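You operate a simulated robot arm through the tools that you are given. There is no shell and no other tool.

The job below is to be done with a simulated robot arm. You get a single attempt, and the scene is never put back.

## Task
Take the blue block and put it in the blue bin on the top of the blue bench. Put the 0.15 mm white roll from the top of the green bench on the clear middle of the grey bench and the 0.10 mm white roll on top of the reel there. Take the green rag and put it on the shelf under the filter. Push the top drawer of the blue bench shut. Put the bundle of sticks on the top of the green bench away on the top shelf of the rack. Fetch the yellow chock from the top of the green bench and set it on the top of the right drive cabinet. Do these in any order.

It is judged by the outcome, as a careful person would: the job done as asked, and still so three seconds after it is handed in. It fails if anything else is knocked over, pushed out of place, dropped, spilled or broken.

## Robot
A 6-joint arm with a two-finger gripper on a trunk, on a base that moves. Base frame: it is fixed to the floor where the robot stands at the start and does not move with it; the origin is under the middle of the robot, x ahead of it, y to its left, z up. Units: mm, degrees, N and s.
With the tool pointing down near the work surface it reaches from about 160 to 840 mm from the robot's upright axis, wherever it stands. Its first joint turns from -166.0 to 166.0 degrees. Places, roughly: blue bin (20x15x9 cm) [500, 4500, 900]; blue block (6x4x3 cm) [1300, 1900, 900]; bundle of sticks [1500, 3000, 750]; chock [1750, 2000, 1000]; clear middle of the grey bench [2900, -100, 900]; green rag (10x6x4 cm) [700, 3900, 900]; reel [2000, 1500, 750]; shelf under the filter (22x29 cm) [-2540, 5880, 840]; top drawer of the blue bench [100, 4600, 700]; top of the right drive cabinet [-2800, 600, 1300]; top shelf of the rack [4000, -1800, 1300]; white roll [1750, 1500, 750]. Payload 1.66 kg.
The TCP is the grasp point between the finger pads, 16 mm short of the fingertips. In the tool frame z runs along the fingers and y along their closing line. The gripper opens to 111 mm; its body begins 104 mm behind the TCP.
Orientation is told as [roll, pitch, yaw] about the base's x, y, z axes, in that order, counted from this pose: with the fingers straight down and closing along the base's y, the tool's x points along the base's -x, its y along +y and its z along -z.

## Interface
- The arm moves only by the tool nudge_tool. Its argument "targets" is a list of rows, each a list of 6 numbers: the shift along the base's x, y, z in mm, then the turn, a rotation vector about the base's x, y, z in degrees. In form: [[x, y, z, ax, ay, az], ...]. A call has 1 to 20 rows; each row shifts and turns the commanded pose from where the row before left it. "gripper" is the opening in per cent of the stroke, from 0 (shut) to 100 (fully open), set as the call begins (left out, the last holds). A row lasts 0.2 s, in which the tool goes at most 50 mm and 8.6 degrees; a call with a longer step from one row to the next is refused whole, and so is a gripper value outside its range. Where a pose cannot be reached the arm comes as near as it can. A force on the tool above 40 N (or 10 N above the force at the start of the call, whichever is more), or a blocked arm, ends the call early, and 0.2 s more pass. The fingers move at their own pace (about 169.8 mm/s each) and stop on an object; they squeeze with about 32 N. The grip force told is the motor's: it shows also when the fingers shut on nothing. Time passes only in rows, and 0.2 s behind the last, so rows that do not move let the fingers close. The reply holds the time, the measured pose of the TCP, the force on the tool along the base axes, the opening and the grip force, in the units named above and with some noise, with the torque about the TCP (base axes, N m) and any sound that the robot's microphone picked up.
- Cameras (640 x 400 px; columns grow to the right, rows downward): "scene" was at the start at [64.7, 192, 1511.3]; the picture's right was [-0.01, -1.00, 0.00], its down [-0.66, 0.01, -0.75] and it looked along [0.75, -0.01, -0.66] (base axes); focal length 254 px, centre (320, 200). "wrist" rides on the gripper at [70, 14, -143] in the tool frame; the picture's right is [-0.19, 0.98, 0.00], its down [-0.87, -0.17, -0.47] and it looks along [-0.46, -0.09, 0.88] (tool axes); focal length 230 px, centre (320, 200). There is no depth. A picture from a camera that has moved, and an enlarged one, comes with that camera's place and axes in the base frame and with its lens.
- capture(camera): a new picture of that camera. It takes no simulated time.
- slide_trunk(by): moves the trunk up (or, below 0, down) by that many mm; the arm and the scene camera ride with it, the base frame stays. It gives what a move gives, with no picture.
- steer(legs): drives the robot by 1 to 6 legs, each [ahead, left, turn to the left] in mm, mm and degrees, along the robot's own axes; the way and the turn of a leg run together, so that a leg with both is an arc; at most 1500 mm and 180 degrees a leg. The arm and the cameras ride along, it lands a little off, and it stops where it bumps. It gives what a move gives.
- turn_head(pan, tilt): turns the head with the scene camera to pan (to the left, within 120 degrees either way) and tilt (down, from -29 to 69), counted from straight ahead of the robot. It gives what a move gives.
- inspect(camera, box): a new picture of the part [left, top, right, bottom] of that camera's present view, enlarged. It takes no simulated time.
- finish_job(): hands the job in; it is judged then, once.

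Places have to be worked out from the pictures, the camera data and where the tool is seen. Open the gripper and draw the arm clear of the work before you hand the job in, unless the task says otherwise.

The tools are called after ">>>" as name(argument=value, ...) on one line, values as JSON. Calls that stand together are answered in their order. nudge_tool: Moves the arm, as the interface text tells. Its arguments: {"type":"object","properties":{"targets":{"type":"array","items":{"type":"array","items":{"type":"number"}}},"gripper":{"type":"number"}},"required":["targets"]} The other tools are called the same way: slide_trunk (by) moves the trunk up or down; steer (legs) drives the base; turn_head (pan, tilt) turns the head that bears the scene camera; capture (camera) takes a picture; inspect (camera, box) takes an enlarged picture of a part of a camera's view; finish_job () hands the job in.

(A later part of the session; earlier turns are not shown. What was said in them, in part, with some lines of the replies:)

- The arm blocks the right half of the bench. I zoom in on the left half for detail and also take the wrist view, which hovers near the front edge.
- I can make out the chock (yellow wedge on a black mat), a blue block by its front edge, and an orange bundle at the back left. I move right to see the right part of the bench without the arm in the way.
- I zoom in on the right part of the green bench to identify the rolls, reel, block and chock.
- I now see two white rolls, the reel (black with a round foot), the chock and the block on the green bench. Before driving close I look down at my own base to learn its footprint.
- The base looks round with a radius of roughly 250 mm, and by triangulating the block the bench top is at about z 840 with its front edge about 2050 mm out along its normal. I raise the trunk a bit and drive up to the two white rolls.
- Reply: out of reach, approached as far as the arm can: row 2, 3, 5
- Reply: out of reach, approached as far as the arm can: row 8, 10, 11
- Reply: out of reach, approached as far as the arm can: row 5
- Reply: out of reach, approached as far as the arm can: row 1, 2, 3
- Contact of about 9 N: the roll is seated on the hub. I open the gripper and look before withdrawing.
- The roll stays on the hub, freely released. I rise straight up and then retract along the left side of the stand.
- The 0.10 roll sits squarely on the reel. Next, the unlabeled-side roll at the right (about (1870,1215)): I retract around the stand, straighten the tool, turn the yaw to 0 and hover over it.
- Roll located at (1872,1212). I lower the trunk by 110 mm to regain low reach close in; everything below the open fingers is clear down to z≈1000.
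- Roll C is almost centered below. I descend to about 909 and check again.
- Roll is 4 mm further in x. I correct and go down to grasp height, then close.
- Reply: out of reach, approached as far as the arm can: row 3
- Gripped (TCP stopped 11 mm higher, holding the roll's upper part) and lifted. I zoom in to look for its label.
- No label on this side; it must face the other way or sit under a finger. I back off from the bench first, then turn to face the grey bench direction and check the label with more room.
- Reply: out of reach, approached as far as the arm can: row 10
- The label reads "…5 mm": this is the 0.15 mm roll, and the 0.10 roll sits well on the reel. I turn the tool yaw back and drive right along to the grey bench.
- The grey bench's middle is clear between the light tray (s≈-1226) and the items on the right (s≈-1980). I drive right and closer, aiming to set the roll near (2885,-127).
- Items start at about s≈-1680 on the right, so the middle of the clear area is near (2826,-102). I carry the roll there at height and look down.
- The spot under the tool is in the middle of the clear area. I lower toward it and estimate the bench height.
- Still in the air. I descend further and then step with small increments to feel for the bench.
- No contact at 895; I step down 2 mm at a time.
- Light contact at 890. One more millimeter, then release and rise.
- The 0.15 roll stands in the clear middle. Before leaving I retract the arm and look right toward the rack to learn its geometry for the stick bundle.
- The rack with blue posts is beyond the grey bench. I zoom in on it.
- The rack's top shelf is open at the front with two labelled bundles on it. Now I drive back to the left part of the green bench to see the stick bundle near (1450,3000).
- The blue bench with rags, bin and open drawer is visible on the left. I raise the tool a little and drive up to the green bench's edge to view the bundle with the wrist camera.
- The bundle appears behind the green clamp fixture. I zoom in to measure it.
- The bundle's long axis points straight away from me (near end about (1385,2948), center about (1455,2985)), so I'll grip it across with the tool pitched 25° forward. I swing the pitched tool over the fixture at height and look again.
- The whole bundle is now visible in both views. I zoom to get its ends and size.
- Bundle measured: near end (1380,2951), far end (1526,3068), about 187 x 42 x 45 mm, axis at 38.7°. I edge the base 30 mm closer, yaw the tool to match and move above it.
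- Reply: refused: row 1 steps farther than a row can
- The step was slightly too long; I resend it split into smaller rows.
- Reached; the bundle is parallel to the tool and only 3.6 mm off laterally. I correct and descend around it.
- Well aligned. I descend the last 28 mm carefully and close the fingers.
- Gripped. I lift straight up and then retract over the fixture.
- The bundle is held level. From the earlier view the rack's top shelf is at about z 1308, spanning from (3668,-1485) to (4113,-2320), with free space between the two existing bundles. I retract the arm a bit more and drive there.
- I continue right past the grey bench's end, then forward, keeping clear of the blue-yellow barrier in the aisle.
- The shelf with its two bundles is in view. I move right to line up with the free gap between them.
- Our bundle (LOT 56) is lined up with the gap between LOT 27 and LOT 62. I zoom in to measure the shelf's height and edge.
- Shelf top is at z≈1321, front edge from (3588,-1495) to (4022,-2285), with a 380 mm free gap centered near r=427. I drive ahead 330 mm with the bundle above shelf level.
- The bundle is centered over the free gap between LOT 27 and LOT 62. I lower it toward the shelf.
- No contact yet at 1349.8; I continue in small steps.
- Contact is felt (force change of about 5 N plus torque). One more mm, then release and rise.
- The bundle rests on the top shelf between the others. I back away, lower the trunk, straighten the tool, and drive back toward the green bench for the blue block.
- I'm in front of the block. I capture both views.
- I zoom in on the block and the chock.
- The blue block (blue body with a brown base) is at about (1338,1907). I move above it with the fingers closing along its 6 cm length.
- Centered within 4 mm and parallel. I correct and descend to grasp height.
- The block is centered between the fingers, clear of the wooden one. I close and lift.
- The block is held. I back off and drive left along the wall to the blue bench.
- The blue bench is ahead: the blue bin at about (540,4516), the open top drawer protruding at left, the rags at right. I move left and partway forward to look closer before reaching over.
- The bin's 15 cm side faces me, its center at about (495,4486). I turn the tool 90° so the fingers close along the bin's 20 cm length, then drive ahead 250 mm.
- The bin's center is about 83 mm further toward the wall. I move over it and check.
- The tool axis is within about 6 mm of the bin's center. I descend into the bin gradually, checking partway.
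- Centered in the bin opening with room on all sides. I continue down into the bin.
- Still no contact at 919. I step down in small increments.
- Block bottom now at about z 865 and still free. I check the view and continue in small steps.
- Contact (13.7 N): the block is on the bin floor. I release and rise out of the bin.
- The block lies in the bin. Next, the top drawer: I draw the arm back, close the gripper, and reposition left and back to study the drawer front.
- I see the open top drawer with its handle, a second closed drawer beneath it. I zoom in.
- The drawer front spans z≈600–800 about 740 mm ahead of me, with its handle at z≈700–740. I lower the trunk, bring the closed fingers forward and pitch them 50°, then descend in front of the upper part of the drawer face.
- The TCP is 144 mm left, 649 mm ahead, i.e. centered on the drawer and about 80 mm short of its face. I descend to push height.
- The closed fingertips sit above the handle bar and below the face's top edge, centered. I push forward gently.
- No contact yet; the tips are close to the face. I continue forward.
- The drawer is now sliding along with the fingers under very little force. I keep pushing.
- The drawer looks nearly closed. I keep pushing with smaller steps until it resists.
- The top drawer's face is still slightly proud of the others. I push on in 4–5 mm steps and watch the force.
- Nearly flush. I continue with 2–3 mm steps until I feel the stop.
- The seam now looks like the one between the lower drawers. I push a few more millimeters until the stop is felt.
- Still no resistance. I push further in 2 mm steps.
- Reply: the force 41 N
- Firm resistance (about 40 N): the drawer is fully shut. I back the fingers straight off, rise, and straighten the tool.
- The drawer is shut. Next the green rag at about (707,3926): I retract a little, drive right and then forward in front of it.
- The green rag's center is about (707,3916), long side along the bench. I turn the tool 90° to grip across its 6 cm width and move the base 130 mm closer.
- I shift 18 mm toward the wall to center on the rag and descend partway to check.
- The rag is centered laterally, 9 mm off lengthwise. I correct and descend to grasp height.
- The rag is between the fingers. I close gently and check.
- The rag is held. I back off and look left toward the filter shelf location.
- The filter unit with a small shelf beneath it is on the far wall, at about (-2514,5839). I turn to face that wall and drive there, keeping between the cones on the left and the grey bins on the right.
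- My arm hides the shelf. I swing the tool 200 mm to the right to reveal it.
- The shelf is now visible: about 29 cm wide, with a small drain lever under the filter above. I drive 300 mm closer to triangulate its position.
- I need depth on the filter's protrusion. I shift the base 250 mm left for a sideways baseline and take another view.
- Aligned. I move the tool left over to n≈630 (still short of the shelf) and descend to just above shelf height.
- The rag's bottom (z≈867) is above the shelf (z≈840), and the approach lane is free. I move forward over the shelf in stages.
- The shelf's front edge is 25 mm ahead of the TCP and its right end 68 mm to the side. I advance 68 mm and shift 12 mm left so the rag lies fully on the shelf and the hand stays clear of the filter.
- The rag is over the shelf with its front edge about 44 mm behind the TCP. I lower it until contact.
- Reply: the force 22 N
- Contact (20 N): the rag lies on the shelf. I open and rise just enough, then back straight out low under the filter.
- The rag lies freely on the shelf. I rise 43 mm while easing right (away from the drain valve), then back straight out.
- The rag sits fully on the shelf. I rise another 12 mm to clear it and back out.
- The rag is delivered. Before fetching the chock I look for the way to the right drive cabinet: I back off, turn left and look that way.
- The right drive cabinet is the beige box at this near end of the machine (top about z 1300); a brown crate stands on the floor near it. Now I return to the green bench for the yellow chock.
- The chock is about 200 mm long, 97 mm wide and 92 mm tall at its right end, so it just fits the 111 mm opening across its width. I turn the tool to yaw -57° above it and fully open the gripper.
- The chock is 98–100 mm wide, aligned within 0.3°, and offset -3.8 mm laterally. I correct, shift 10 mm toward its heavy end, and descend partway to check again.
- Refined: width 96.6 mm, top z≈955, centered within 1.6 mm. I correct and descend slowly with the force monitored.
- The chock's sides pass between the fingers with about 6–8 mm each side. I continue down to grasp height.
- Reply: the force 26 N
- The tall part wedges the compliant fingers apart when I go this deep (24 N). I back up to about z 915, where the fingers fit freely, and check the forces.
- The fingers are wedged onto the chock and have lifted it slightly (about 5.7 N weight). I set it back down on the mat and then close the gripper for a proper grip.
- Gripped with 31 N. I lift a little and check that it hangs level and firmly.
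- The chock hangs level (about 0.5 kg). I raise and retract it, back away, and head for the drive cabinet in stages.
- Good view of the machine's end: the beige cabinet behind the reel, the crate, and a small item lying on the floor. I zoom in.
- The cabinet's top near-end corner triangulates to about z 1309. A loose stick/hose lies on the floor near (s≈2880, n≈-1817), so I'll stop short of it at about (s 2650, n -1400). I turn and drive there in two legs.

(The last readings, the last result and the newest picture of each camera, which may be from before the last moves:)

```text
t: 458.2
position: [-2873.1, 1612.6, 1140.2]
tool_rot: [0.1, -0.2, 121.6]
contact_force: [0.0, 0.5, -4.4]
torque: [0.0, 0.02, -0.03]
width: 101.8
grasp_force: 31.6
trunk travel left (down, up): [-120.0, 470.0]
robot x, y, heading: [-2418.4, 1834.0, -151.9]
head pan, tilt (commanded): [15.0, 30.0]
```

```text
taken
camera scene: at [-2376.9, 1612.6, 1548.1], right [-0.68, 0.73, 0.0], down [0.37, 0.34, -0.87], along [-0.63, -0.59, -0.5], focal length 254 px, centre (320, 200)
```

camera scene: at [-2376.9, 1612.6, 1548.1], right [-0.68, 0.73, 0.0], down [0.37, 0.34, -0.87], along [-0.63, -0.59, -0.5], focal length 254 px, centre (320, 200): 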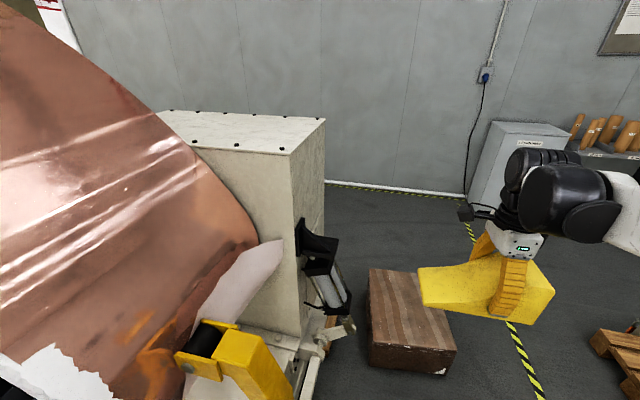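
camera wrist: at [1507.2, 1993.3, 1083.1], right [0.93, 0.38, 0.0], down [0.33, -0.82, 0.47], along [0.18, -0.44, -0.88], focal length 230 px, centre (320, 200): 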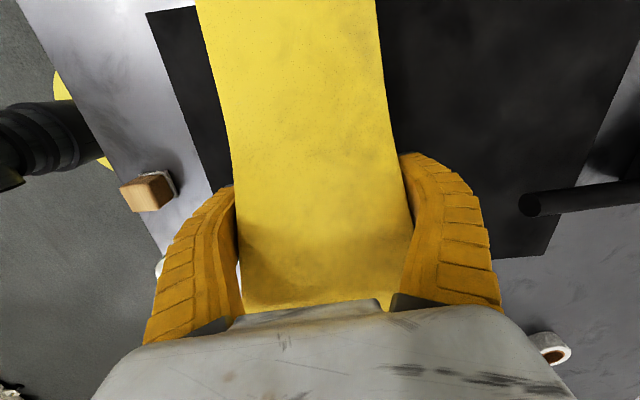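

The cabinet top is clearly visible: its near edge runs from (-2819,1085) to (-3165,906), depth 390 mm. I look down at the floor ahead for the loose hose before moving closer.

>>> turn_head(pan=15, tilt=60)

>>> capture(camera="scene")

```text
t: 459.2
position: [-2873.0, 1612.5, 1140.4]
tool_rot: [0.1, -0.1, 121.6]
contact_force: [-0.8, 0.9, -5.0]
torque: [0.01, -0.01, 0.0]
width: 101.9
grasp_force: 31.9
trunk travel left (down, up): [-120.0, 470.0]
robot x, y, heading: [-2417.2, 1832.1, -152.3]
head pan, tilt (commanded): [15.0, 60.0]
```

```text
taken
camera scene: at [-2359.5, 1628.9, 1506.1], right [-0.68, 0.73, 0.0], down [0.63, 0.59, -0.5], along [-0.37, -0.34, -0.87], focal length 254 px, centre (320, 200)
```

scene: 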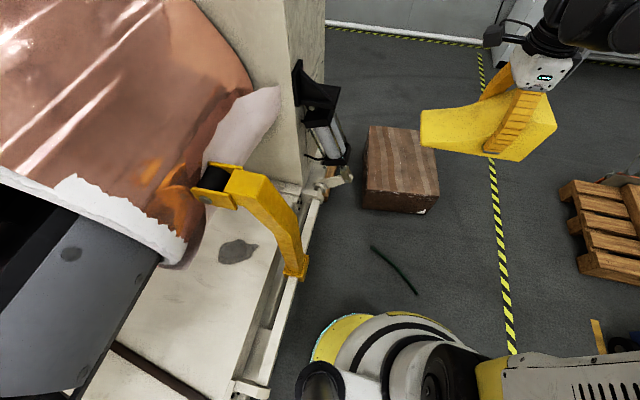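

The hose runs from about (s 2730, n -1903) to (3007,-1683); I can stop at (s 2650, n -1610) with margin to it and to the machine base. I raise the trunk 290 mm, then edge in.

>>> slide_trunk(by=290)

>>> steer(legs=[[345, 105, 0]])

>>> turn_head(pan=10, tilt=45)

>>> capture(camera="scene")

```text
t: 462.1
position: [-2874.3, 1612.9, 1431.7]
tool_rot: [0.0, -0.1, 121.7]
contact_force: [-0.1, 0.3, -6.6]
torque: [-0.04, -0.01, 0.0]
width: 101.7
grasp_force: 31.7
trunk travel left (down, up): [-410.0, 180.0]
robot x, y, heading: [-2417.6, 1833.1, -152.0]
head pan, tilt (commanded): [15.0, 60.0]
```

```text
t: 464.4
position: [-3131.0, 1357.6, 1431.1]
tool_rot: [0.0, 0.0, 121.5]
contact_force: [-0.1, -1.0, -5.3]
torque: [0.03, -0.04, 0.0]
width: 101.9
grasp_force: 32.7
trunk travel left (down, up): [-410.0, 180.0]
robot x, y, heading: [-2675.6, 1576.6, -152.1]
head pan, tilt (commanded): [15.0, 60.0]
```

```text
t: 465.2
position: [-3130.3, 1358.0, 1431.5]
tool_rot: [0.0, -0.1, 121.5]
contact_force: [0.5, -0.4, -5.9]
torque: [-0.03, -0.01, 0.01]
width: 101.7
grasp_force: 31.7
trunk travel left (down, up): [-410.0, 180.0]
robot x, y, heading: [-2674.4, 1571.2, -152.1]
head pan, tilt (commanded): [10.0, 45.0]
```

```text
taken
camera scene: at [-2632.0, 1369.7, 1815.5], right [-0.61, 0.79, 0.0], down [0.56, 0.43, -0.71], along [-0.56, -0.43, -0.71], focal length 254 px, centre (320, 200)
```

scene: 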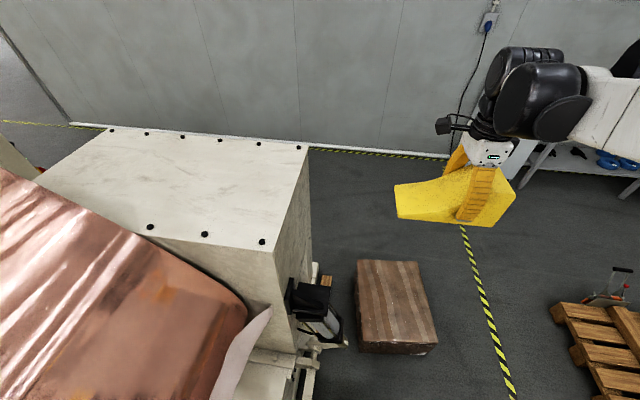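

The cabinet top (with small bolts along its edges) is clear. With the chock's long axis along the cabinet (yaw ≈118°), I carry it over to (s 2185, n -2165), i.e. about (-2942,897), at height.

>>> nudge_tool(targets=[[17.1, -41.9, 0, 0, 0, -1.6], [17.1, -41.9, 0, 0, 0, -1.6], [17.1, -41.9, 0, 0, 0, 0], [17.1, -41.9, 0, 0, 0, 0], [17.1, -41.9, 0, 0, 0, 0], [17.1, -41.9, 0, 0, 0, 0], [17.1, -41.9, 0, 0, 0, 0], [17.1, -41.9, 0, 0, 0, 0], [17.1, -41.9, 0, 0, 0, 0], [17.1, -41.9, 0, 0, 0, 0], [17.1, -41.9, 0, 0, 0, 0], [0, 0, 0, 0, 0, 0]])

>>> capture(camera="scene")

>>> capture(camera="wrist")

```text
t: 467.8
position: [-2943.5, 898.0, 1432.8]
tool_rot: [0.0, -0.1, 118.3]
contact_force: [0.1, 0.8, -5.0]
torque: [-0.07, -0.05, 0.02]
width: 101.7
grasp_force: 31.7
trunk travel left (down, up): [-410.0, 180.0]
robot x, y, heading: [-2675.0, 1577.6, -151.9]
head pan, tilt (commanded): [10.0, 45.0]
```

```text
taken
camera scene: at [-2632.5, 1371.4, 1815.8], right [-0.61, 0.79, 0.0], down [0.56, 0.43, -0.71], along [-0.56, -0.43, -0.71], focal length 254 px, centre (320, 200)
```

scene: 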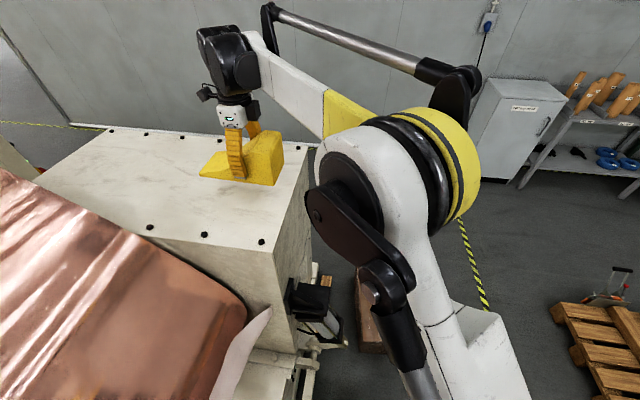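

```text
taken
camera wrist: at [-2922.4, 831.8, 1573.9], right [-0.95, -0.3, 0.0], down [-0.26, 0.84, 0.47], along [-0.14, 0.45, -0.88], focal length 230 px, centre (320, 200)
```

wrist: 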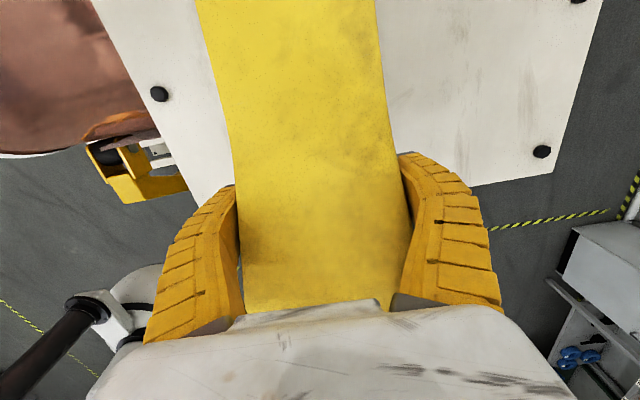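

The near edge is 81 mm from the TCP, only about 16 mm beyond the chock's tall end, so I shift 28 mm inward and then lower.

>>> nudge_tool(targets=[[0, -32, 0, 0, 0, 0], [0, 0, -30, 0, 0, 0], [0, 0, -25, 0, 0, 0], [0, 0, 0, 0, 0, 0]])

>>> capture(camera="wrist")

>>> inspect(camera="scene", box=[130, 20, 350, 260])

```text
t: 468.8
position: [-2942.7, 865.8, 1374.9]
tool_rot: [0.1, -0.2, 118.3]
contact_force: [-0.5, 0.1, -5.5]
torque: [-0.05, -0.01, -0.01]
width: 101.9
grasp_force: 31.4
trunk travel left (down, up): [-410.0, 180.0]
robot x, y, heading: [-2672.4, 1576.5, -152.1]
head pan, tilt (commanded): [10.0, 45.0]
```

```text
taken
camera wrist: at [-2921.6, 798.7, 1518.1], right [-0.95, -0.3, 0.0], down [-0.26, 0.84, 0.47], along [-0.14, 0.45, -0.88], focal length 230 px, centre (320, 200)
```

wrist: 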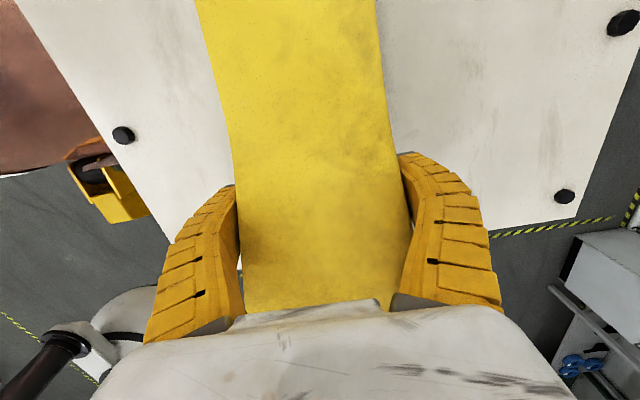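

```text
1.67 times, centred on (240, 140) of scene
camera zoom: at [-2631.9, 1370.3, 1815.6], right [-0.61, 0.79, 0.0], down [0.56, 0.43, -0.71], along [-0.56, -0.43, -0.71], focal length 423 px, centre (453, 300)
```

zoom: 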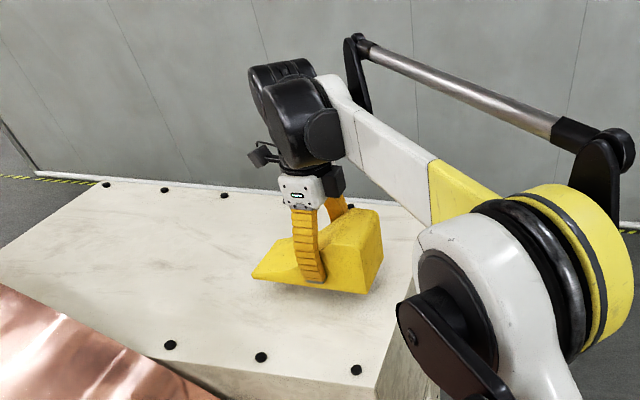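

The chock is well over the top with about 50 mm margin to the near edge. I lower it gently to contact.

>>> nudge_tool(targets=[[0, 0, -8, 0, 0, 0], [0, 0, -5, 0, 0, 0], [0, 0, -3, 0, 0, 0], [0, 0, -2, 0, 0, 0], [0, 0, 0, 0, 0, 0]])

>>> nudge_tool(targets=[[0, 0, -2, 0, 0, 0], [0, 0, -2, 0, 0, 0], [0, 0, -2, 0, 0, 0], [0, 0, 0, 0, 0, 0]])

```text
t: 470.0
position: [-2942.2, 864.5, 1357.5]
tool_rot: [0.0, -0.1, 118.3]
contact_force: [-0.8, -0.5, -5.5]
torque: [-0.01, -0.01, 0.0]
width: 101.8
grasp_force: 32.0
trunk travel left (down, up): [-410.0, 180.0]
robot x, y, heading: [-2672.5, 1573.9, -152.3]
head pan, tilt (commanded): [10.0, 45.0]
```

```text
t: 471.0
position: [-2940.7, 865.3, 1351.9]
tool_rot: [0.0, -0.1, 118.2]
contact_force: [0.1, 0.1, -5.3]
torque: [0.02, 0.01, 0.03]
width: 101.7
grasp_force: 31.8
trunk travel left (down, up): [-410.0, 180.0]
robot x, y, heading: [-2675.8, 1577.7, -152.0]
head pan, tilt (commanded): [10.0, 45.0]
```

Still hanging free at 1352; I continue with small steps.

>>> nudge_tool(targets=[[0, 0, -2, 0, 0, 0], [0, 0, -2, 0, 0, 0], [0, 0, -1.5, 0, 0, 0], [0, 0, 0, 0, 0, 0]])

>>> nudge_tool(targets=[[0, 0, -1.5, 0, 0, 0], [0, 0, -1.5, 0, 0, 0], [0, 0, 0, 0, 0, 0]])

```text
t: 472.0
position: [-2942.4, 864.9, 1345.7]
tool_rot: [0.0, -0.1, 118.2]
contact_force: [-0.3, 0.2, -5.5]
torque: [-0.06, -0.04, -0.03]
width: 101.6
grasp_force: 32.3
trunk travel left (down, up): [-410.0, 180.0]
robot x, y, heading: [-2676.7, 1574.7, -152.0]
head pan, tilt (commanded): [10.0, 45.0]
```

```text
t: 472.8
position: [-2941.6, 864.3, 1343.4]
tool_rot: [0.1, -0.1, 118.4]
contact_force: [0.6, 0.3, -4.6]
torque: [0.0, 0.0, -0.02]
width: 101.7
grasp_force: 31.7
trunk travel left (down, up): [-410.0, 180.0]
robot x, y, heading: [-2674.3, 1574.6, -152.0]
head pan, tilt (commanded): [10.0, 45.0]
```

>>> nudge_tool(targets=[[0, 0, -2, 0, 0, 0], [0, 0, -1.5, 0, 0, 0], [0, 0, -1.5, 0, 0, 0], [0, 0, 0, 0, 0, 0]])

>>> inspect(camera="scene", box=[180, 80, 320, 210])

```text
t: 473.8
position: [-2941.8, 864.0, 1338.6]
tool_rot: [0.0, -0.1, 118.4]
contact_force: [-4.1, -17.7, 25.1]
torque: [1.33, 1.08, 0.24]
width: 102.6
grasp_force: 32.0
trunk travel left (down, up): [-410.0, 180.0]
robot x, y, heading: [-2675.7, 1574.9, -152.0]
head pan, tilt (commanded): [10.0, 45.0]
```

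```text
3.08 times, centred on (250, 145) of scene
camera zoom: at [-2631.5, 1368.6, 1815.6], right [-0.61, 0.79, 0.0], down [0.56, 0.43, -0.71], along [-0.56, -0.43, -0.71], focal length 781 px, centre (535, 369)
```

zoom: 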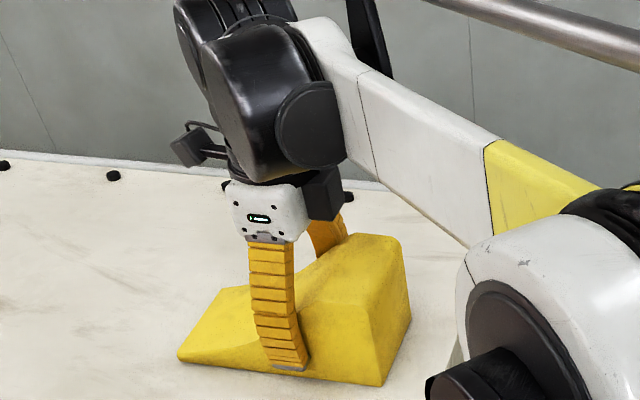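

Contact: the chock stands on the cabinet. I relieve the downward load slightly and open the gripper fully.

>>> nudge_tool(targets=[[0, 0, 1.5, 0, 0, 0], [0, 0, 0, 0, 0, 0]])

>>> nudge_tool(targets=[[0, 0, 0, 0, 0, 0], [0, 0, 0, 0, 0, 0], [0, 0, 0, 0, 0, 0]], gripper=100)

>>> capture(camera="wrist")

```text
t: 474.4
position: [-2941.7, 865.7, 1339.0]
tool_rot: [-0.1, -0.3, 118.1]
contact_force: [-0.6, -0.3, -5.9]
torque: [-0.02, 0.0, -0.01]
width: 102.4
grasp_force: 32.3
trunk travel left (down, up): [-410.0, 180.0]
robot x, y, heading: [-2670.6, 1575.3, -152.1]
head pan, tilt (commanded): [10.0, 45.0]
```

```text
t: 475.2
position: [-2942.0, 864.8, 1339.9]
tool_rot: [0.0, -0.1, 118.3]
contact_force: [0.5, -2.8, 8.0]
torque: [0.15, 0.01, 0.01]
width: 115.6
grasp_force: 4.8
trunk travel left (down, up): [-410.0, 180.0]
robot x, y, heading: [-2676.7, 1575.8, -152.1]
head pan, tilt (commanded): [10.0, 45.0]
```

```text
taken
camera wrist: at [-2920.7, 798.1, 1482.2], right [-0.95, -0.3, 0.0], down [-0.26, 0.84, 0.47], along [-0.14, 0.45, -0.88], focal length 230 px, centre (320, 200)
```

wrist: 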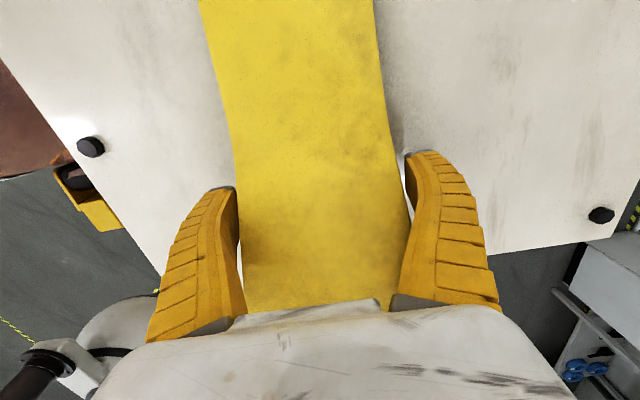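

Opened; the fingers still touch the chock's tall sides lightly. I slide the tool toward the thin end, where the chock is lower, to free the fingers, watching the forces.

>>> nudge_tool(targets=[[2.4, -4.4, 1, 0, 0, 0], [2.4, -4.4, 1, 0, 0, 0], [4.7, -8.8, 0, 0, 0, 0], [4.7, -8.8, 0, 0, 0, 0], [0, 0, 0, 0, 0, 0]])

>>> capture(camera="wrist")

>>> inspect(camera="scene", box=[180, 80, 320, 210])

```text
t: 476.4
position: [-2928.7, 836.9, 1341.9]
tool_rot: [0.0, -0.1, 118.4]
contact_force: [-1.2, -0.3, -0.6]
torque: [0.2, 0.08, 0.03]
width: 114.0
grasp_force: 8.1
trunk travel left (down, up): [-410.0, 180.0]
robot x, y, heading: [-2675.3, 1576.2, -152.2]
head pan, tilt (commanded): [10.0, 45.0]
```

```text
taken
camera wrist: at [-2906.5, 771.8, 1483.9], right [-0.95, -0.3, 0.0], down [-0.26, 0.84, 0.47], along [-0.14, 0.45, -0.88], focal length 230 px, centre (320, 200)
```

wrist: 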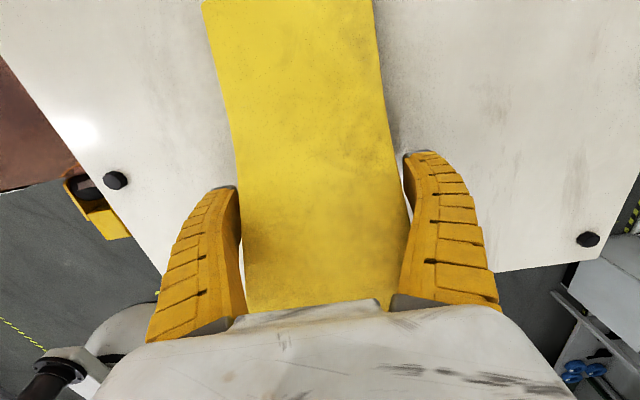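

```text
3.08 times, centred on (250, 145) of scene
camera zoom: at [-2631.9, 1369.3, 1815.5], right [-0.61, 0.79, 0.0], down [0.56, 0.43, -0.71], along [-0.56, -0.43, -0.71], focal length 781 px, centre (535, 369)
```

zoom: 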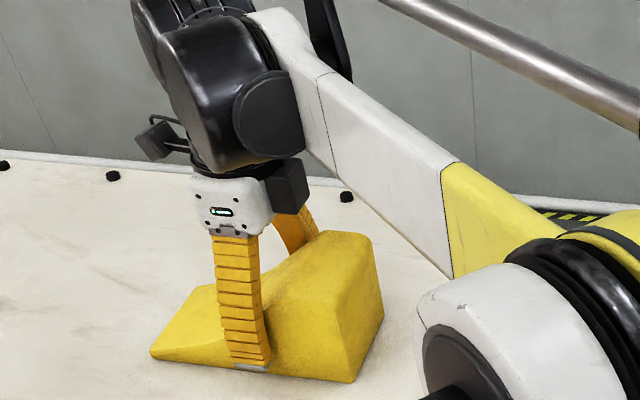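

The chock moves along with the wedged fingers. I'll ratchet the hand upward instead: close, reopen (which pushes the hand up against the chock), then raise a couple of millimeters, and repeat until the fingers are free.

>>> nudge_tool(targets=[[0, 0, 0, 0, 0, 0], [0, 0, 0, 0, 0, 0], [0, 0, 0, 0, 0, 0]], gripper=80)

>>> nudge_tool(targets=[[0, 0, 0, 0, 0, 0], [0, 0, 0, 0, 0, 0], [0, 0, 0, 0, 0, 0]], gripper=100)

```text
t: 477.2
position: [-2927.5, 838.1, 1341.7]
tool_rot: [-0.1, -0.2, 118.3]
contact_force: [-0.5, -1.9, 0.2]
torque: [0.26, 0.36, 0.1]
width: 103.1
grasp_force: 32.0
trunk travel left (down, up): [-410.0, 180.0]
robot x, y, heading: [-2673.9, 1575.5, -152.4]
head pan, tilt (commanded): [10.0, 45.0]
```

```text
t: 478.0
position: [-2926.0, 839.6, 1341.9]
tool_rot: [0.0, -0.1, 118.3]
contact_force: [0.1, -1.9, 6.0]
torque: [0.15, 0.07, 0.01]
width: 115.1
grasp_force: 4.2
trunk travel left (down, up): [-410.0, 180.0]
robot x, y, heading: [-2676.2, 1574.8, -152.1]
head pan, tilt (commanded): [10.0, 45.0]
```

As expected the reopened hand is pushed up (+6 N). I raise 2 mm and repeat the cycle.

>>> nudge_tool(targets=[[0, 0, 1, 0, 0, 0], [0, 0, 1, 0, 0, 0], [0, 0, 0, 0, 0, 0]])

>>> nudge_tool(targets=[[0, 0, 0, 0, 0, 0], [0, 0, 0, 0, 0, 0], [0, 0, 0, 0, 0, 0]], gripper=80)

>>> nudge_tool(targets=[[0, 0, 0, 0, 0, 0], [0, 0, 0, 0, 0, 0], [0, 0, 0, 0, 0, 0]], gripper=100)

```text
t: 478.8
position: [-2927.8, 838.3, 1343.2]
tool_rot: [0.0, -0.2, 118.3]
contact_force: [-0.9, 0.6, -4.1]
torque: [0.18, 0.08, -0.01]
width: 105.1
grasp_force: 11.2
trunk travel left (down, up): [-410.0, 180.0]
robot x, y, heading: [-2675.3, 1574.2, -152.0]
head pan, tilt (commanded): [10.0, 45.0]
```

```text
t: 479.6
position: [-2927.5, 837.7, 1343.5]
tool_rot: [0.0, 0.0, 118.4]
contact_force: [-0.8, -0.4, 0.6]
torque: [0.31, 0.23, 0.06]
width: 103.1
grasp_force: 32.5
trunk travel left (down, up): [-410.0, 180.0]
robot x, y, heading: [-2677.3, 1575.6, -151.9]
head pan, tilt (commanded): [10.0, 45.0]
```

```text
t: 480.4
position: [-2927.9, 838.4, 1344.4]
tool_rot: [0.0, 0.0, 118.4]
contact_force: [0.5, -1.8, 6.4]
torque: [0.1, -0.05, -0.05]
width: 114.4
grasp_force: 3.2
trunk travel left (down, up): [-410.0, 180.0]
robot x, y, heading: [-2675.0, 1573.0, -152.3]
head pan, tilt (commanded): [10.0, 45.0]
```

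The ratcheting works (2 mm gained, chock still on the surface). I repeat several cycles.

>>> nudge_tool(targets=[[0, 0, 1.2, 0, 0, 0], [0, 0, 1, 0, 0, 0], [0, 0, 0, 0, 0, 0]])

>>> nudge_tool(targets=[[0, 0, 0, 0, 0, 0], [0, 0, 0, 0, 0, 0], [0, 0, 0, 0, 0, 0]], gripper=80)

>>> nudge_tool(targets=[[0, 0, 0, 0, 0, 0], [0, 0, 0, 0, 0, 0], [0, 0, 0, 0, 0, 0]], gripper=100)

>>> nudge_tool(targets=[[0, 0, 1.2, 0, 0, 0], [0, 0, 1, 0, 0, 0], [0, 0, 0, 0, 0, 0]])

>>> nudge_tool(targets=[[0, 0, 0, 0, 0, 0], [0, 0, 0, 0, 0, 0], [0, 0, 0, 0, 0, 0]], gripper=80)

>>> nudge_tool(targets=[[0, 0, 0, 0, 0, 0], [0, 0, 0, 0, 0, 0], [0, 0, 0, 0, 0, 0]], gripper=100)

```text
t: 481.2
position: [-2928.6, 838.4, 1346.7]
tool_rot: [-0.1, -0.1, 118.4]
contact_force: [1.1, -0.4, 0.1]
torque: [-0.01, 0.14, 0.03]
width: 114.3
grasp_force: 0.1
trunk travel left (down, up): [-410.0, 180.0]
robot x, y, heading: [-2676.4, 1578.2, -152.3]
head pan, tilt (commanded): [10.0, 45.0]
```

```text
t: 482.0
position: [-2926.9, 838.7, 1346.3]
tool_rot: [0.1, -0.1, 118.3]
contact_force: [-0.8, -0.6, 0.6]
torque: [0.28, 0.26, 0.03]
width: 102.7
grasp_force: 31.9
trunk travel left (down, up): [-410.0, 180.0]
robot x, y, heading: [-2675.1, 1573.6, -152.1]
head pan, tilt (commanded): [10.0, 45.0]
```

```text
t: 482.8
position: [-2927.6, 838.0, 1346.4]
tool_rot: [0.0, -0.1, 118.3]
contact_force: [-0.3, -1.8, -0.1]
torque: [0.21, 0.17, 0.0]
width: 112.8
grasp_force: 7.8
trunk travel left (down, up): [-410.0, 180.0]
robot x, y, heading: [-2673.9, 1573.8, -152.0]
head pan, tilt (commanded): [10.0, 45.0]
```

```text
t: 483.6
position: [-2927.8, 838.7, 1348.3]
tool_rot: [0.0, -0.1, 118.3]
contact_force: [-0.1, 0.6, -2.3]
torque: [0.1, 0.03, 0.06]
width: 113.8
grasp_force: 1.9
trunk travel left (down, up): [-410.0, 180.0]
robot x, y, heading: [-2675.6, 1574.7, -152.1]
head pan, tilt (commanded): [10.0, 45.0]
```

```text
t: 484.4
position: [-2927.0, 838.6, 1348.0]
tool_rot: [0.0, 0.0, 118.4]
contact_force: [-1.8, -0.4, 0.1]
torque: [0.13, 0.45, 0.18]
width: 102.3
grasp_force: 31.8
trunk travel left (down, up): [-410.0, 180.0]
robot x, y, heading: [-2672.7, 1577.9, -152.1]
head pan, tilt (commanded): [10.0, 45.0]
```

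```text
t: 485.2
position: [-2926.8, 839.4, 1348.8]
tool_rot: [0.0, 0.0, 118.2]
contact_force: [-0.6, -2.3, 0.2]
torque: [0.19, 0.13, 0.0]
width: 112.2
grasp_force: 7.4
trunk travel left (down, up): [-410.0, 180.0]
robot x, y, heading: [-2675.1, 1574.0, -152.1]
head pan, tilt (commanded): [10.0, 45.0]
```

Progressing (width now 112). I check visually that the chock is still flat, then continue the cycles.

>>> inspect(camera="scene", box=[180, 80, 320, 210])

>>> nudge_tool(targets=[[0, 0, 1.2, 0, 0, 0], [0, 0, 1, 0, 0, 0], [0, 0, 0, 0, 0, 0]])

>>> nudge_tool(targets=[[0, 0, 0, 0, 0, 0], [0, 0, 0, 0, 0, 0], [0, 0, 0, 0, 0, 0]], gripper=80)

>>> nudge_tool(targets=[[0, 0, 0, 0, 0, 0], [0, 0, 0, 0, 0, 0], [0, 0, 0, 0, 0, 0]], gripper=100)

```text
3.08 times, centred on (250, 145) of scene
camera zoom: at [-2631.7, 1369.2, 1815.5], right [-0.61, 0.79, 0.0], down [0.56, 0.43, -0.71], along [-0.56, -0.43, -0.71], focal length 781 px, centre (535, 369)
```

zoom: 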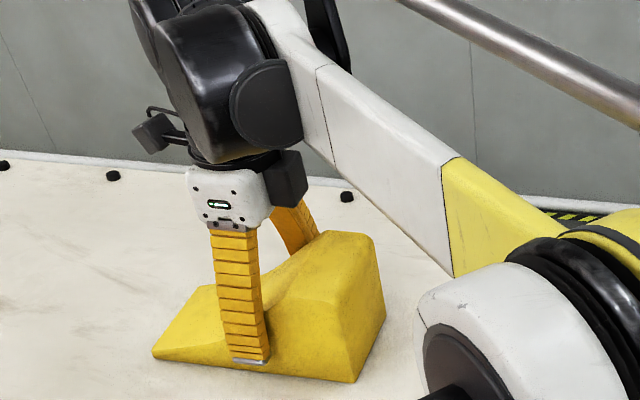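

```text
t: 486.0
position: [-2927.8, 838.3, 1350.6]
tool_rot: [-0.1, -0.1, 118.3]
contact_force: [0.3, -1.0, -1.2]
torque: [0.14, 0.06, 0.0]
width: 111.3
grasp_force: 7.2
trunk travel left (down, up): [-410.0, 180.0]
robot x, y, heading: [-2673.3, 1573.6, -151.9]
head pan, tilt (commanded): [10.0, 45.0]
```

```text
t: 486.8
position: [-2927.9, 837.7, 1349.7]
tool_rot: [0.0, -0.2, 118.3]
contact_force: [-0.2, -0.1, 0.0]
torque: [0.11, 0.24, -0.01]
width: 101.8
grasp_force: 31.9
trunk travel left (down, up): [-410.0, 180.0]
robot x, y, heading: [-2672.2, 1578.3, -152.0]
head pan, tilt (commanded): [10.0, 45.0]
```

```text
t: 487.6
position: [-2927.5, 839.9, 1350.4]
tool_rot: [0.0, -0.1, 118.2]
contact_force: [-0.2, -2.4, -2.2]
torque: [0.14, 0.1, -0.05]
width: 111.7
grasp_force: 7.4
trunk travel left (down, up): [-410.0, 180.0]
robot x, y, heading: [-2676.0, 1574.6, -152.1]
head pan, tilt (commanded): [10.0, 45.0]
```

The chock remains flat. I continue: raise 2 mm more, cycle again.

>>> nudge_tool(targets=[[0, 0, 1, 0, 0, 0], [0, 0, 1, 0, 0, 0], [0, 0, 0, 0, 0, 0]])

>>> nudge_tool(targets=[[0, 0, 0, 0, 0, 0], [0, 0, 0, 0, 0, 0], [0, 0, 0, 0, 0, 0]], gripper=80)

>>> nudge_tool(targets=[[0, 0, 0, 0, 0, 0], [0, 0, 0, 0, 0, 0], [0, 0, 0, 0, 0, 0]], gripper=100)

>>> nudge_tool(targets=[[0, 0, 1.2, 0, 0, 0], [0, 0, 1, 0, 0, 0], [0, 0, 0, 0, 0, 0]])

```text
t: 488.4
position: [-2928.0, 838.8, 1352.7]
tool_rot: [0.1, -0.1, 118.3]
contact_force: [0.2, -1.4, -3.0]
torque: [0.11, 0.07, 0.0]
width: 111.2
grasp_force: 6.8
trunk travel left (down, up): [-410.0, 180.0]
robot x, y, heading: [-2678.1, 1575.4, -152.3]
head pan, tilt (commanded): [10.0, 45.0]
```

```text
t: 489.2
position: [-2928.8, 837.9, 1351.9]
tool_rot: [0.0, -0.1, 118.2]
contact_force: [0.4, -0.7, 0.1]
torque: [0.18, 0.23, -0.07]
width: 101.3
grasp_force: 31.9
trunk travel left (down, up): [-410.0, 180.0]
robot x, y, heading: [-2675.9, 1577.8, -152.0]
head pan, tilt (commanded): [10.0, 45.0]
```

```text
t: 490.0
position: [-2927.8, 839.1, 1351.8]
tool_rot: [0.1, -0.2, 118.3]
contact_force: [1.6, 0.0, 1.8]
torque: [0.28, -0.09, -0.02]
width: 110.8
grasp_force: 6.1
trunk travel left (down, up): [-410.0, 180.0]
robot x, y, heading: [-2672.9, 1574.8, -151.8]
head pan, tilt (commanded): [10.0, 45.0]
```

```text
t: 490.8
position: [-2926.8, 837.7, 1355.4]
tool_rot: [0.0, -0.1, 118.3]
contact_force: [0.2, -1.3, 0.5]
torque: [0.06, -0.01, -0.02]
width: 112.0
grasp_force: 0.0
trunk travel left (down, up): [-410.0, 180.0]
robot x, y, heading: [-2674.4, 1576.7, -152.3]
head pan, tilt (commanded): [10.0, 45.0]
```

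Nearly free (grip force 0, vertical force ~0). I raise in small steps and watch whether the chock stays.

>>> nudge_tool(targets=[[0, 0, 1.5, 0, 0, 0], [0, 0, 1.5, 0, 0, 0], [0, 0, 0, 0, 0, 0]])

>>> capture(camera="wrist")

>>> inspect(camera="scene", box=[180, 80, 320, 210])

```text
t: 491.6
position: [-2927.4, 838.6, 1357.4]
tool_rot: [-0.1, -0.1, 118.4]
contact_force: [-0.3, 0.1, 0.0]
torque: [0.06, -0.01, 0.01]
width: 111.2
grasp_force: 0.0
trunk travel left (down, up): [-410.0, 180.0]
robot x, y, heading: [-2674.5, 1575.1, -152.1]
head pan, tilt (commanded): [10.0, 45.0]
```

```text
taken
camera wrist: at [-2906.9, 772.1, 1499.7], right [-0.95, -0.3, 0.0], down [-0.26, 0.84, 0.47], along [-0.14, 0.45, -0.88], focal length 230 px, centre (320, 200)
```

wrist: 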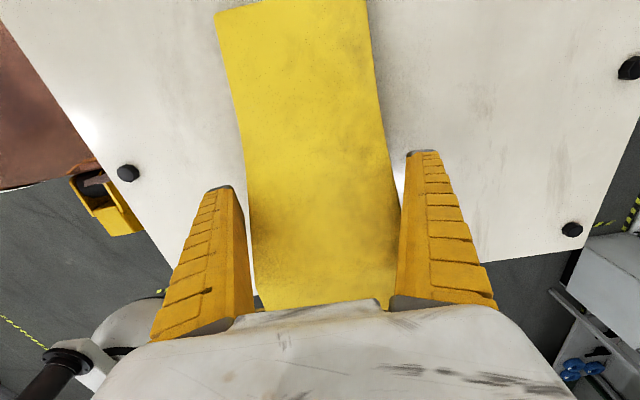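

```text
3.08 times, centred on (250, 145) of scene
camera zoom: at [-2631.9, 1369.5, 1815.5], right [-0.61, 0.79, 0.0], down [0.56, 0.43, -0.71], along [-0.56, -0.43, -0.71], focal length 781 px, centre (535, 369)
```

zoom: 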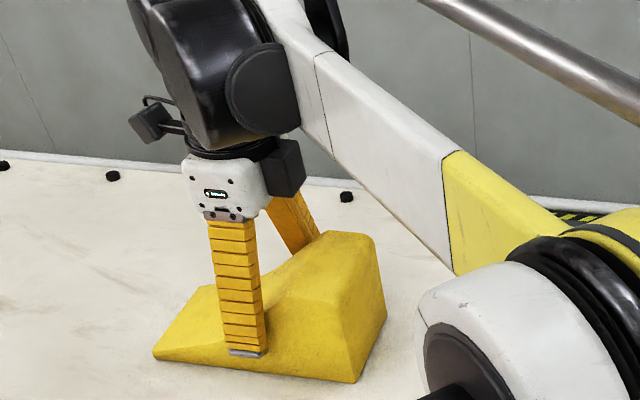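

The fingers are straight again and free. I center by 2 mm and rise in steps.

>>> nudge_tool(targets=[[-1.8, -0.9, 1, 0, 0, 0], [0, 0, 4, 0, 0, 0], [0, 0, 5, 0, 0, 0], [0, 0, 0, 0, 0, 0]])

>>> inspect(camera="scene", box=[180, 80, 320, 210])

```text
t: 492.6
position: [-2929.6, 837.3, 1367.6]
tool_rot: [-0.1, -0.1, 118.3]
contact_force: [0.2, 0.4, -0.2]
torque: [0.0, -0.01, 0.0]
width: 110.9
grasp_force: 0.0
trunk travel left (down, up): [-410.0, 180.0]
robot x, y, heading: [-2674.9, 1578.0, -152.2]
head pan, tilt (commanded): [10.0, 45.0]
```

```text
3.08 times, centred on (250, 145) of scene
camera zoom: at [-2631.9, 1369.6, 1815.5], right [-0.61, 0.79, 0.0], down [0.56, 0.43, -0.71], along [-0.56, -0.43, -0.71], focal length 781 px, centre (535, 369)
```

zoom: 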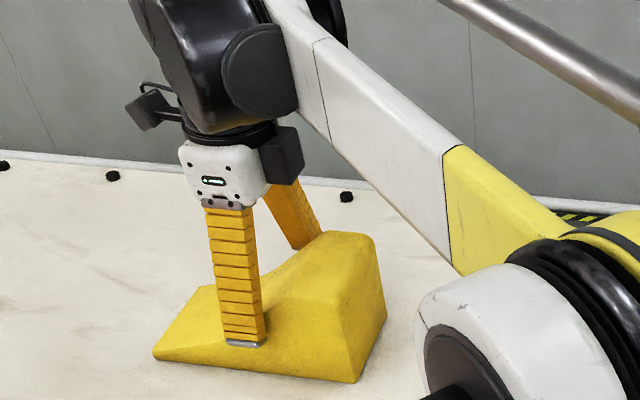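

No force and the chock stays put. I rise fully clear above it and then draw the arm back the way it came.

>>> nudge_tool(targets=[[0, 0, 15, 0, 0, 0], [0, 0, 30, 0, 0, 0], [0, 0, 40, 0, 0, 0], [0, 0, 40, 0, 0, 0], [0, 0, 0, 0, 0, 0]])

>>> capture(camera="scene")

>>> capture(camera="wrist")

```text
t: 493.8
position: [-2927.1, 848.2, 1476.9]
tool_rot: [-0.1, -0.1, 118.3]
contact_force: [-0.8, -0.7, -0.3]
torque: [0.1, -0.01, 0.03]
width: 111.0
grasp_force: 0.0
out of reach, approached as far as the arm can: row 4
trunk travel left (down, up): [-410.0, 180.0]
robot x, y, heading: [-2676.2, 1577.5, -152.1]
head pan, tilt (commanded): [10.0, 45.0]
```

```text
taken
camera scene: at [-2632.6, 1367.4, 1815.2], right [-0.61, 0.79, 0.0], down [0.56, 0.44, -0.71], along [-0.56, -0.43, -0.71], focal length 254 px, centre (320, 200)
```

scene: 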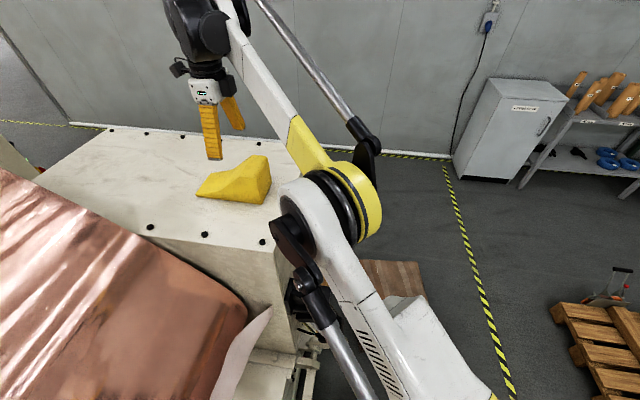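

```text
taken
camera wrist: at [-2906.0, 780.9, 1617.8], right [-0.95, -0.3, 0.0], down [-0.26, 0.84, 0.47], along [-0.14, 0.45, -0.88], focal length 230 px, centre (320, 200)
```

wrist: 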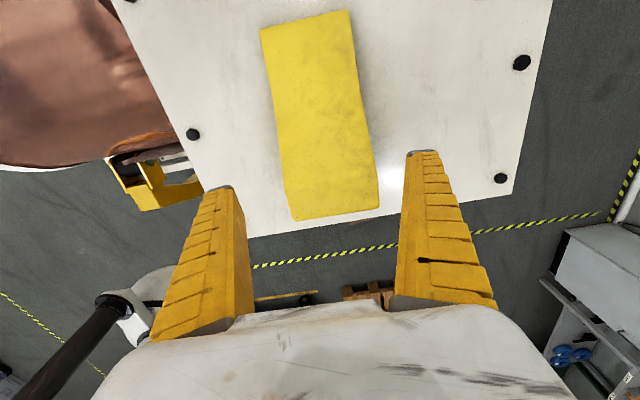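

The chock rests squarely on the cabinet top. I draw the arm back over the side and away from the machine.

>>> nudge_tool(targets=[[-18.5, 46, 0, 0, 0, 0], [-18.5, 46, 0, 0, 0, 0], [-18.5, 46, 0, 0, 0, 0], [-18.5, 46, 0, 0, 0, 0], [-18.5, 46, 0, 0, 0, 0], [-18.5, 46, 0, 0, 0, 0], [-18.5, 46, 0, 0, 0, 0], [-18.5, 46, 0, 0, 0, 0], [-18.5, 46, 0, 0, 0, 0], [-18.5, 46, 0, 0, 0, 0], [0, 0, 0, 0, 0, 0]])

>>> steer(legs=[[-500, -80, 0]])

>>> capture(camera="scene")

```text
t: 496.2
position: [-3109.9, 1311.5, 1476.7]
tool_rot: [0.0, -0.2, 118.3]
contact_force: [0.1, -1.0, 0.5]
torque: [0.05, 0.01, -0.03]
width: 110.8
grasp_force: 0.1
trunk travel left (down, up): [-410.0, 180.0]
robot x, y, heading: [-2674.2, 1575.9, -151.9]
head pan, tilt (commanded): [10.0, 45.0]
```

```text
t: 499.2
position: [-2711.7, 1611.9, 1477.0]
tool_rot: [-0.1, -0.2, 118.5]
contact_force: [-0.2, 0.3, -0.4]
torque: [-0.01, -0.02, 0.05]
width: 110.7
grasp_force: 0.1
trunk travel left (down, up): [-410.0, 180.0]
robot x, y, heading: [-2274.1, 1878.0, -152.1]
head pan, tilt (commanded): [10.0, 45.0]
```

```text
taken
camera scene: at [-2232.4, 1671.9, 1815.6], right [-0.62, 0.79, 0.0], down [0.56, 0.44, -0.71], along [-0.56, -0.44, -0.71], focal length 254 px, centre (320, 200)
```

scene: 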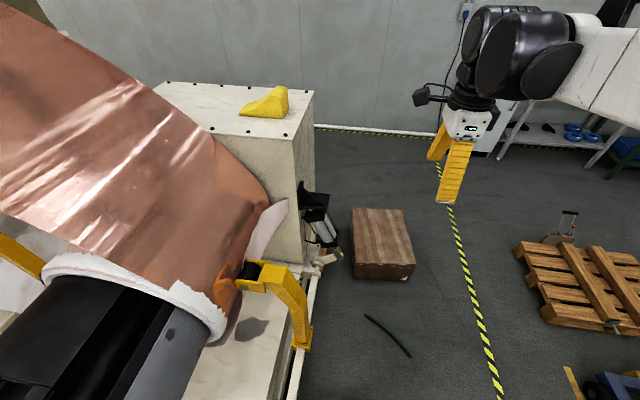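

The chock sits on the cabinet and the floor items are untouched. I back into the aisle and turn around for a final check of the benches.

>>> steer(legs=[[-900, -100, 0], [0, 0, 180]])

>>> slide_trunk(by=-200)

>>> turn_head(pan=-10, tilt=20)

>>> capture(camera="scene")

```text
t: 511.2
position: [-1090.8, 2643.3, 1476.3]
tool_rot: [0.1, 0.0, -62.6]
contact_force: [-0.4, -0.8, -0.8]
torque: [0.03, 0.0, -0.01]
width: 110.9
grasp_force: 0.0
trunk travel left (down, up): [-410.0, 180.0]
robot x, y, heading: [-1528.3, 2386.8, 27.2]
head pan, tilt (commanded): [10.0, 45.0]
```

```text
t: 513.4
position: [-1089.5, 2644.3, 1276.6]
tool_rot: [0.1, 0.0, -62.6]
contact_force: [0.5, -0.2, 0.2]
torque: [0.0, 0.04, 0.05]
width: 110.9
grasp_force: 0.0
trunk travel left (down, up): [-210.0, 380.0]
robot x, y, heading: [-1531.5, 2386.1, 27.0]
head pan, tilt (commanded): [10.0, 45.0]
```

```text
t: 514.3
position: [-1091.2, 2644.2, 1276.1]
tool_rot: [0.0, -0.1, -62.6]
contact_force: [0.1, 0.9, -0.3]
torque: [-0.01, 0.04, 0.02]
width: 110.4
grasp_force: 0.1
trunk travel left (down, up): [-210.0, 380.0]
robot x, y, heading: [-1528.2, 2386.8, 26.8]
head pan, tilt (commanded): [-10.0, 20.0]
```

```text
taken
camera scene: at [-1545.2, 2576.6, 1654.1], right [0.29, -0.96, 0.0], down [-0.33, -0.1, -0.94], along [0.9, 0.28, -0.34], focal length 254 px, centre (320, 200)
```

scene: 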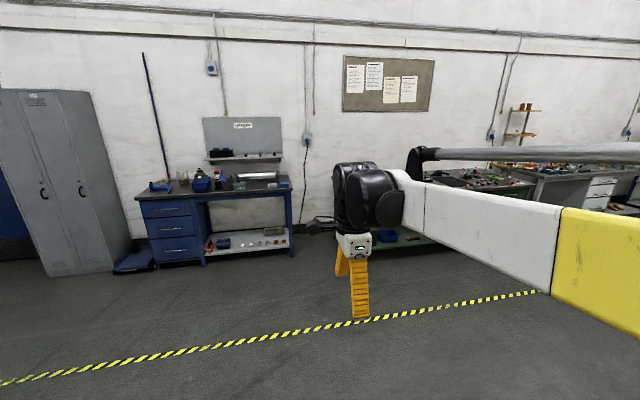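

I zoom on the blue bench, then move a little to see the green and grey benches unobstructed.

>>> inspect(camera="scene", box=[130, 110, 310, 270])

>>> steer(legs=[[700, -1400, 0]])

>>> turn_head(pan=15, tilt=30)

>>> capture(camera="scene")

```text
2.50 times, centred on (220, 190) of scene
camera zoom: at [-1545.2, 2576.6, 1654.1], right [0.29, -0.96, 0.0], down [-0.33, -0.1, -0.94], along [0.9, 0.28, -0.34], focal length 635 px, centre (570, 225)
```

zoom: 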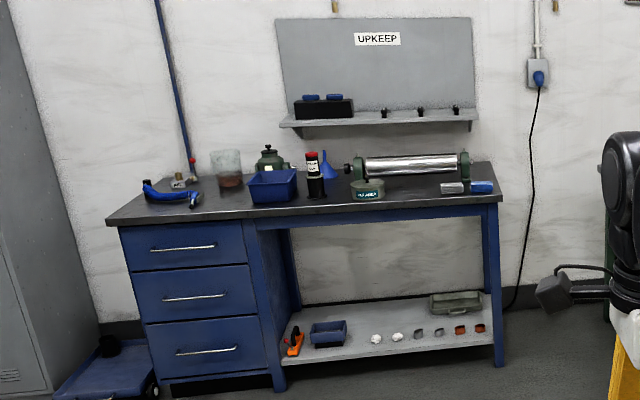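

```text
refused: leg 1 is longer than a leg can be; nothing moved
```

```text
t: 515.2
position: [-1090.0, 2643.6, 1277.3]
tool_rot: [0.0, -0.1, -62.6]
contact_force: [0.5, 0.5, 0.1]
torque: [0.0, 0.02, -0.01]
width: 111.1
grasp_force: 0.2
trunk travel left (down, up): [-210.0, 380.0]
robot x, y, heading: [-1529.7, 2388.8, 26.8]
head pan, tilt (commanded): [15.0, 30.0]
```

```text
taken
camera scene: at [-1567.0, 2609.7, 1638.2], right [0.67, -0.74, 0.0], down [-0.37, -0.33, -0.87], along [0.64, 0.58, -0.5], focal length 254 px, centre (320, 200)
```

scene: 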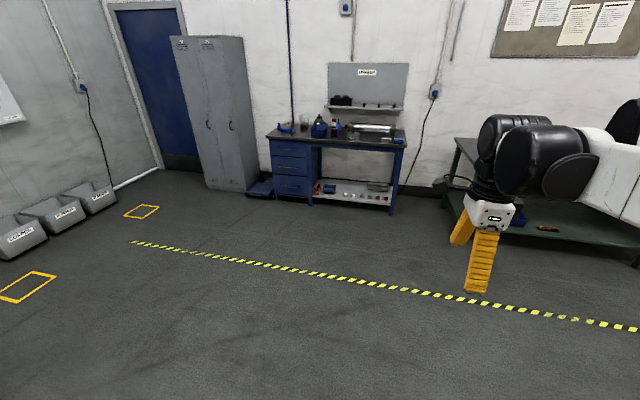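

The blue bench looks right: drawer flush, bin in place. I drive ahead and then right to view the green bench.

>>> steer(legs=[[1100, 0, 0], [0, -1450, 0]])

>>> turn_head(pan=5, tilt=30)

>>> capture(camera="scene")

```text
t: 527.7
position: [560.1, 1855.4, 1275.8]
tool_rot: [-0.1, -0.2, -61.9]
contact_force: [0.1, -0.5, 0.1]
torque: [0.0, 0.01, 0.0]
width: 110.9
grasp_force: 0.0
trunk travel left (down, up): [-210.0, 380.0]
robot x, y, heading: [124.3, 1593.5, 27.6]
head pan, tilt (commanded): [15.0, 30.0]
```

```text
t: 528.4
position: [559.8, 1854.5, 1276.1]
tool_rot: [0.0, -0.2, -61.7]
contact_force: [0.3, 0.2, 0.0]
torque: [0.0, 0.01, 0.01]
width: 110.5
grasp_force: 0.1
trunk travel left (down, up): [-210.0, 380.0]
robot x, y, heading: [121.5, 1593.9, 27.8]
head pan, tilt (commanded): [5.0, 30.0]
```

```text
taken
camera scene: at [93.8, 1802.3, 1638.1], right [0.54, -0.84, 0.0], down [-0.42, -0.27, -0.87], along [0.73, 0.47, -0.5], focal length 254 px, centre (320, 200)
```

scene: 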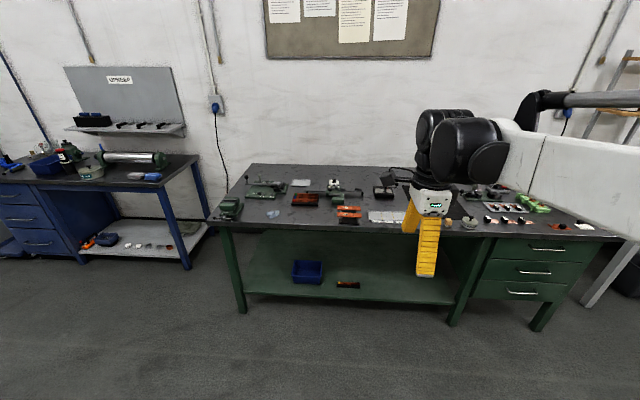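

The left part of the green bench looks undisturbed. I move further right to see the reel and the grey bench.

>>> steer(legs=[[0, -1100, 0]])

>>> turn_head(pan=10, tilt=25)

>>> capture(camera="scene")

>>> inspect(camera="scene", box=[200, 120, 420, 290])

```text
t: 534.0
position: [1074.7, 880.1, 1276.6]
tool_rot: [0.1, -0.1, -61.7]
contact_force: [0.0, -0.6, 0.7]
torque: [0.01, 0.0, 0.01]
width: 111.0
grasp_force: 0.1
trunk travel left (down, up): [-210.0, 380.0]
robot x, y, heading: [640.5, 614.8, 27.8]
head pan, tilt (commanded): [5.0, 30.0]
```

```text
t: 534.7
position: [1074.3, 879.7, 1276.4]
tool_rot: [0.0, -0.2, -61.7]
contact_force: [-0.3, -0.5, -0.1]
torque: [-0.01, 0.0, -0.02]
width: 110.8
grasp_force: 0.0
trunk travel left (down, up): [-210.0, 380.0]
robot x, y, heading: [639.2, 617.0, 27.7]
head pan, tilt (commanded): [10.0, 25.0]
```

```text
taken
camera scene: at [605.3, 833.1, 1646.1], right [0.61, -0.79, 0.0], down [-0.33, -0.26, -0.91], along [0.72, 0.56, -0.42], focal length 254 px, centre (320, 200)
```

scene: 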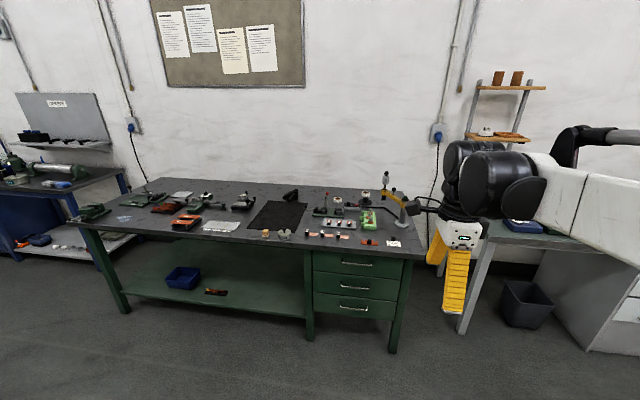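

```text
2.35 times, centred on (310, 205) of scene
camera zoom: at [605.3, 833.1, 1646.1], right [0.61, -0.79, 0.0], down [-0.33, -0.26, -0.91], along [0.72, 0.56, -0.42], focal length 597 px, centre (344, 188)
```

zoom: 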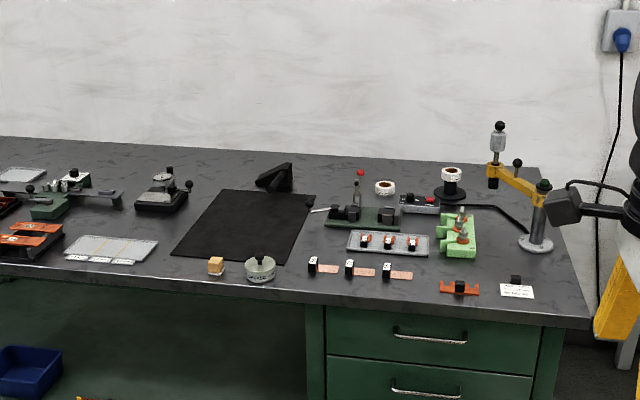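

Everything checks out: the 0.10 roll sits on the reel, the mat and neighbors are undisturbed, the gripper is open and the arm is clear. I hand in the job.

>>> finish_job()

```text
The job is handed in.
```

I finished all six parts of the job and handed it in. The result hasn't been reported back yet.

- **Blue block:** it is on the floor of the blue bin on the blue bench.
- **White rolls:** the 0.15 mm roll stands on the clear middle of the grey bench. The 0.10 mm roll sits on top of the reel on the green bench. I took "the reel there" to mean that one because it matches the place you gave; there are other reels on the grey bench. On the 0.15 mm roll I could only see "…5 mm" of the label. The other two white rolls read 0.10 and 0.20 mm.
- **Green rag:** it lies near the right-front corner of the shelf under the filter, fully on the shelf.
- **Top drawer:** I pushed the top drawer of the blue bench in until it stopped, and it is flush with the others.
- **Bundle of sticks:** LOT 56 lies on the rack's top shelf between LOT 27 and LOT 62.
- **Yellow chock:** it stands flat on top of the right drive cabinet, with margin to every edge. It stuck between the open fingers and slid about 3 cm inward while I worked them loose.

In the last views I took of each area, nothing else looked moved or knocked over. I did not go back to re-check the grey bench roll, the rack, the rag or the cabinet after leaving them. The gripper is open and the arm is clear of the work.
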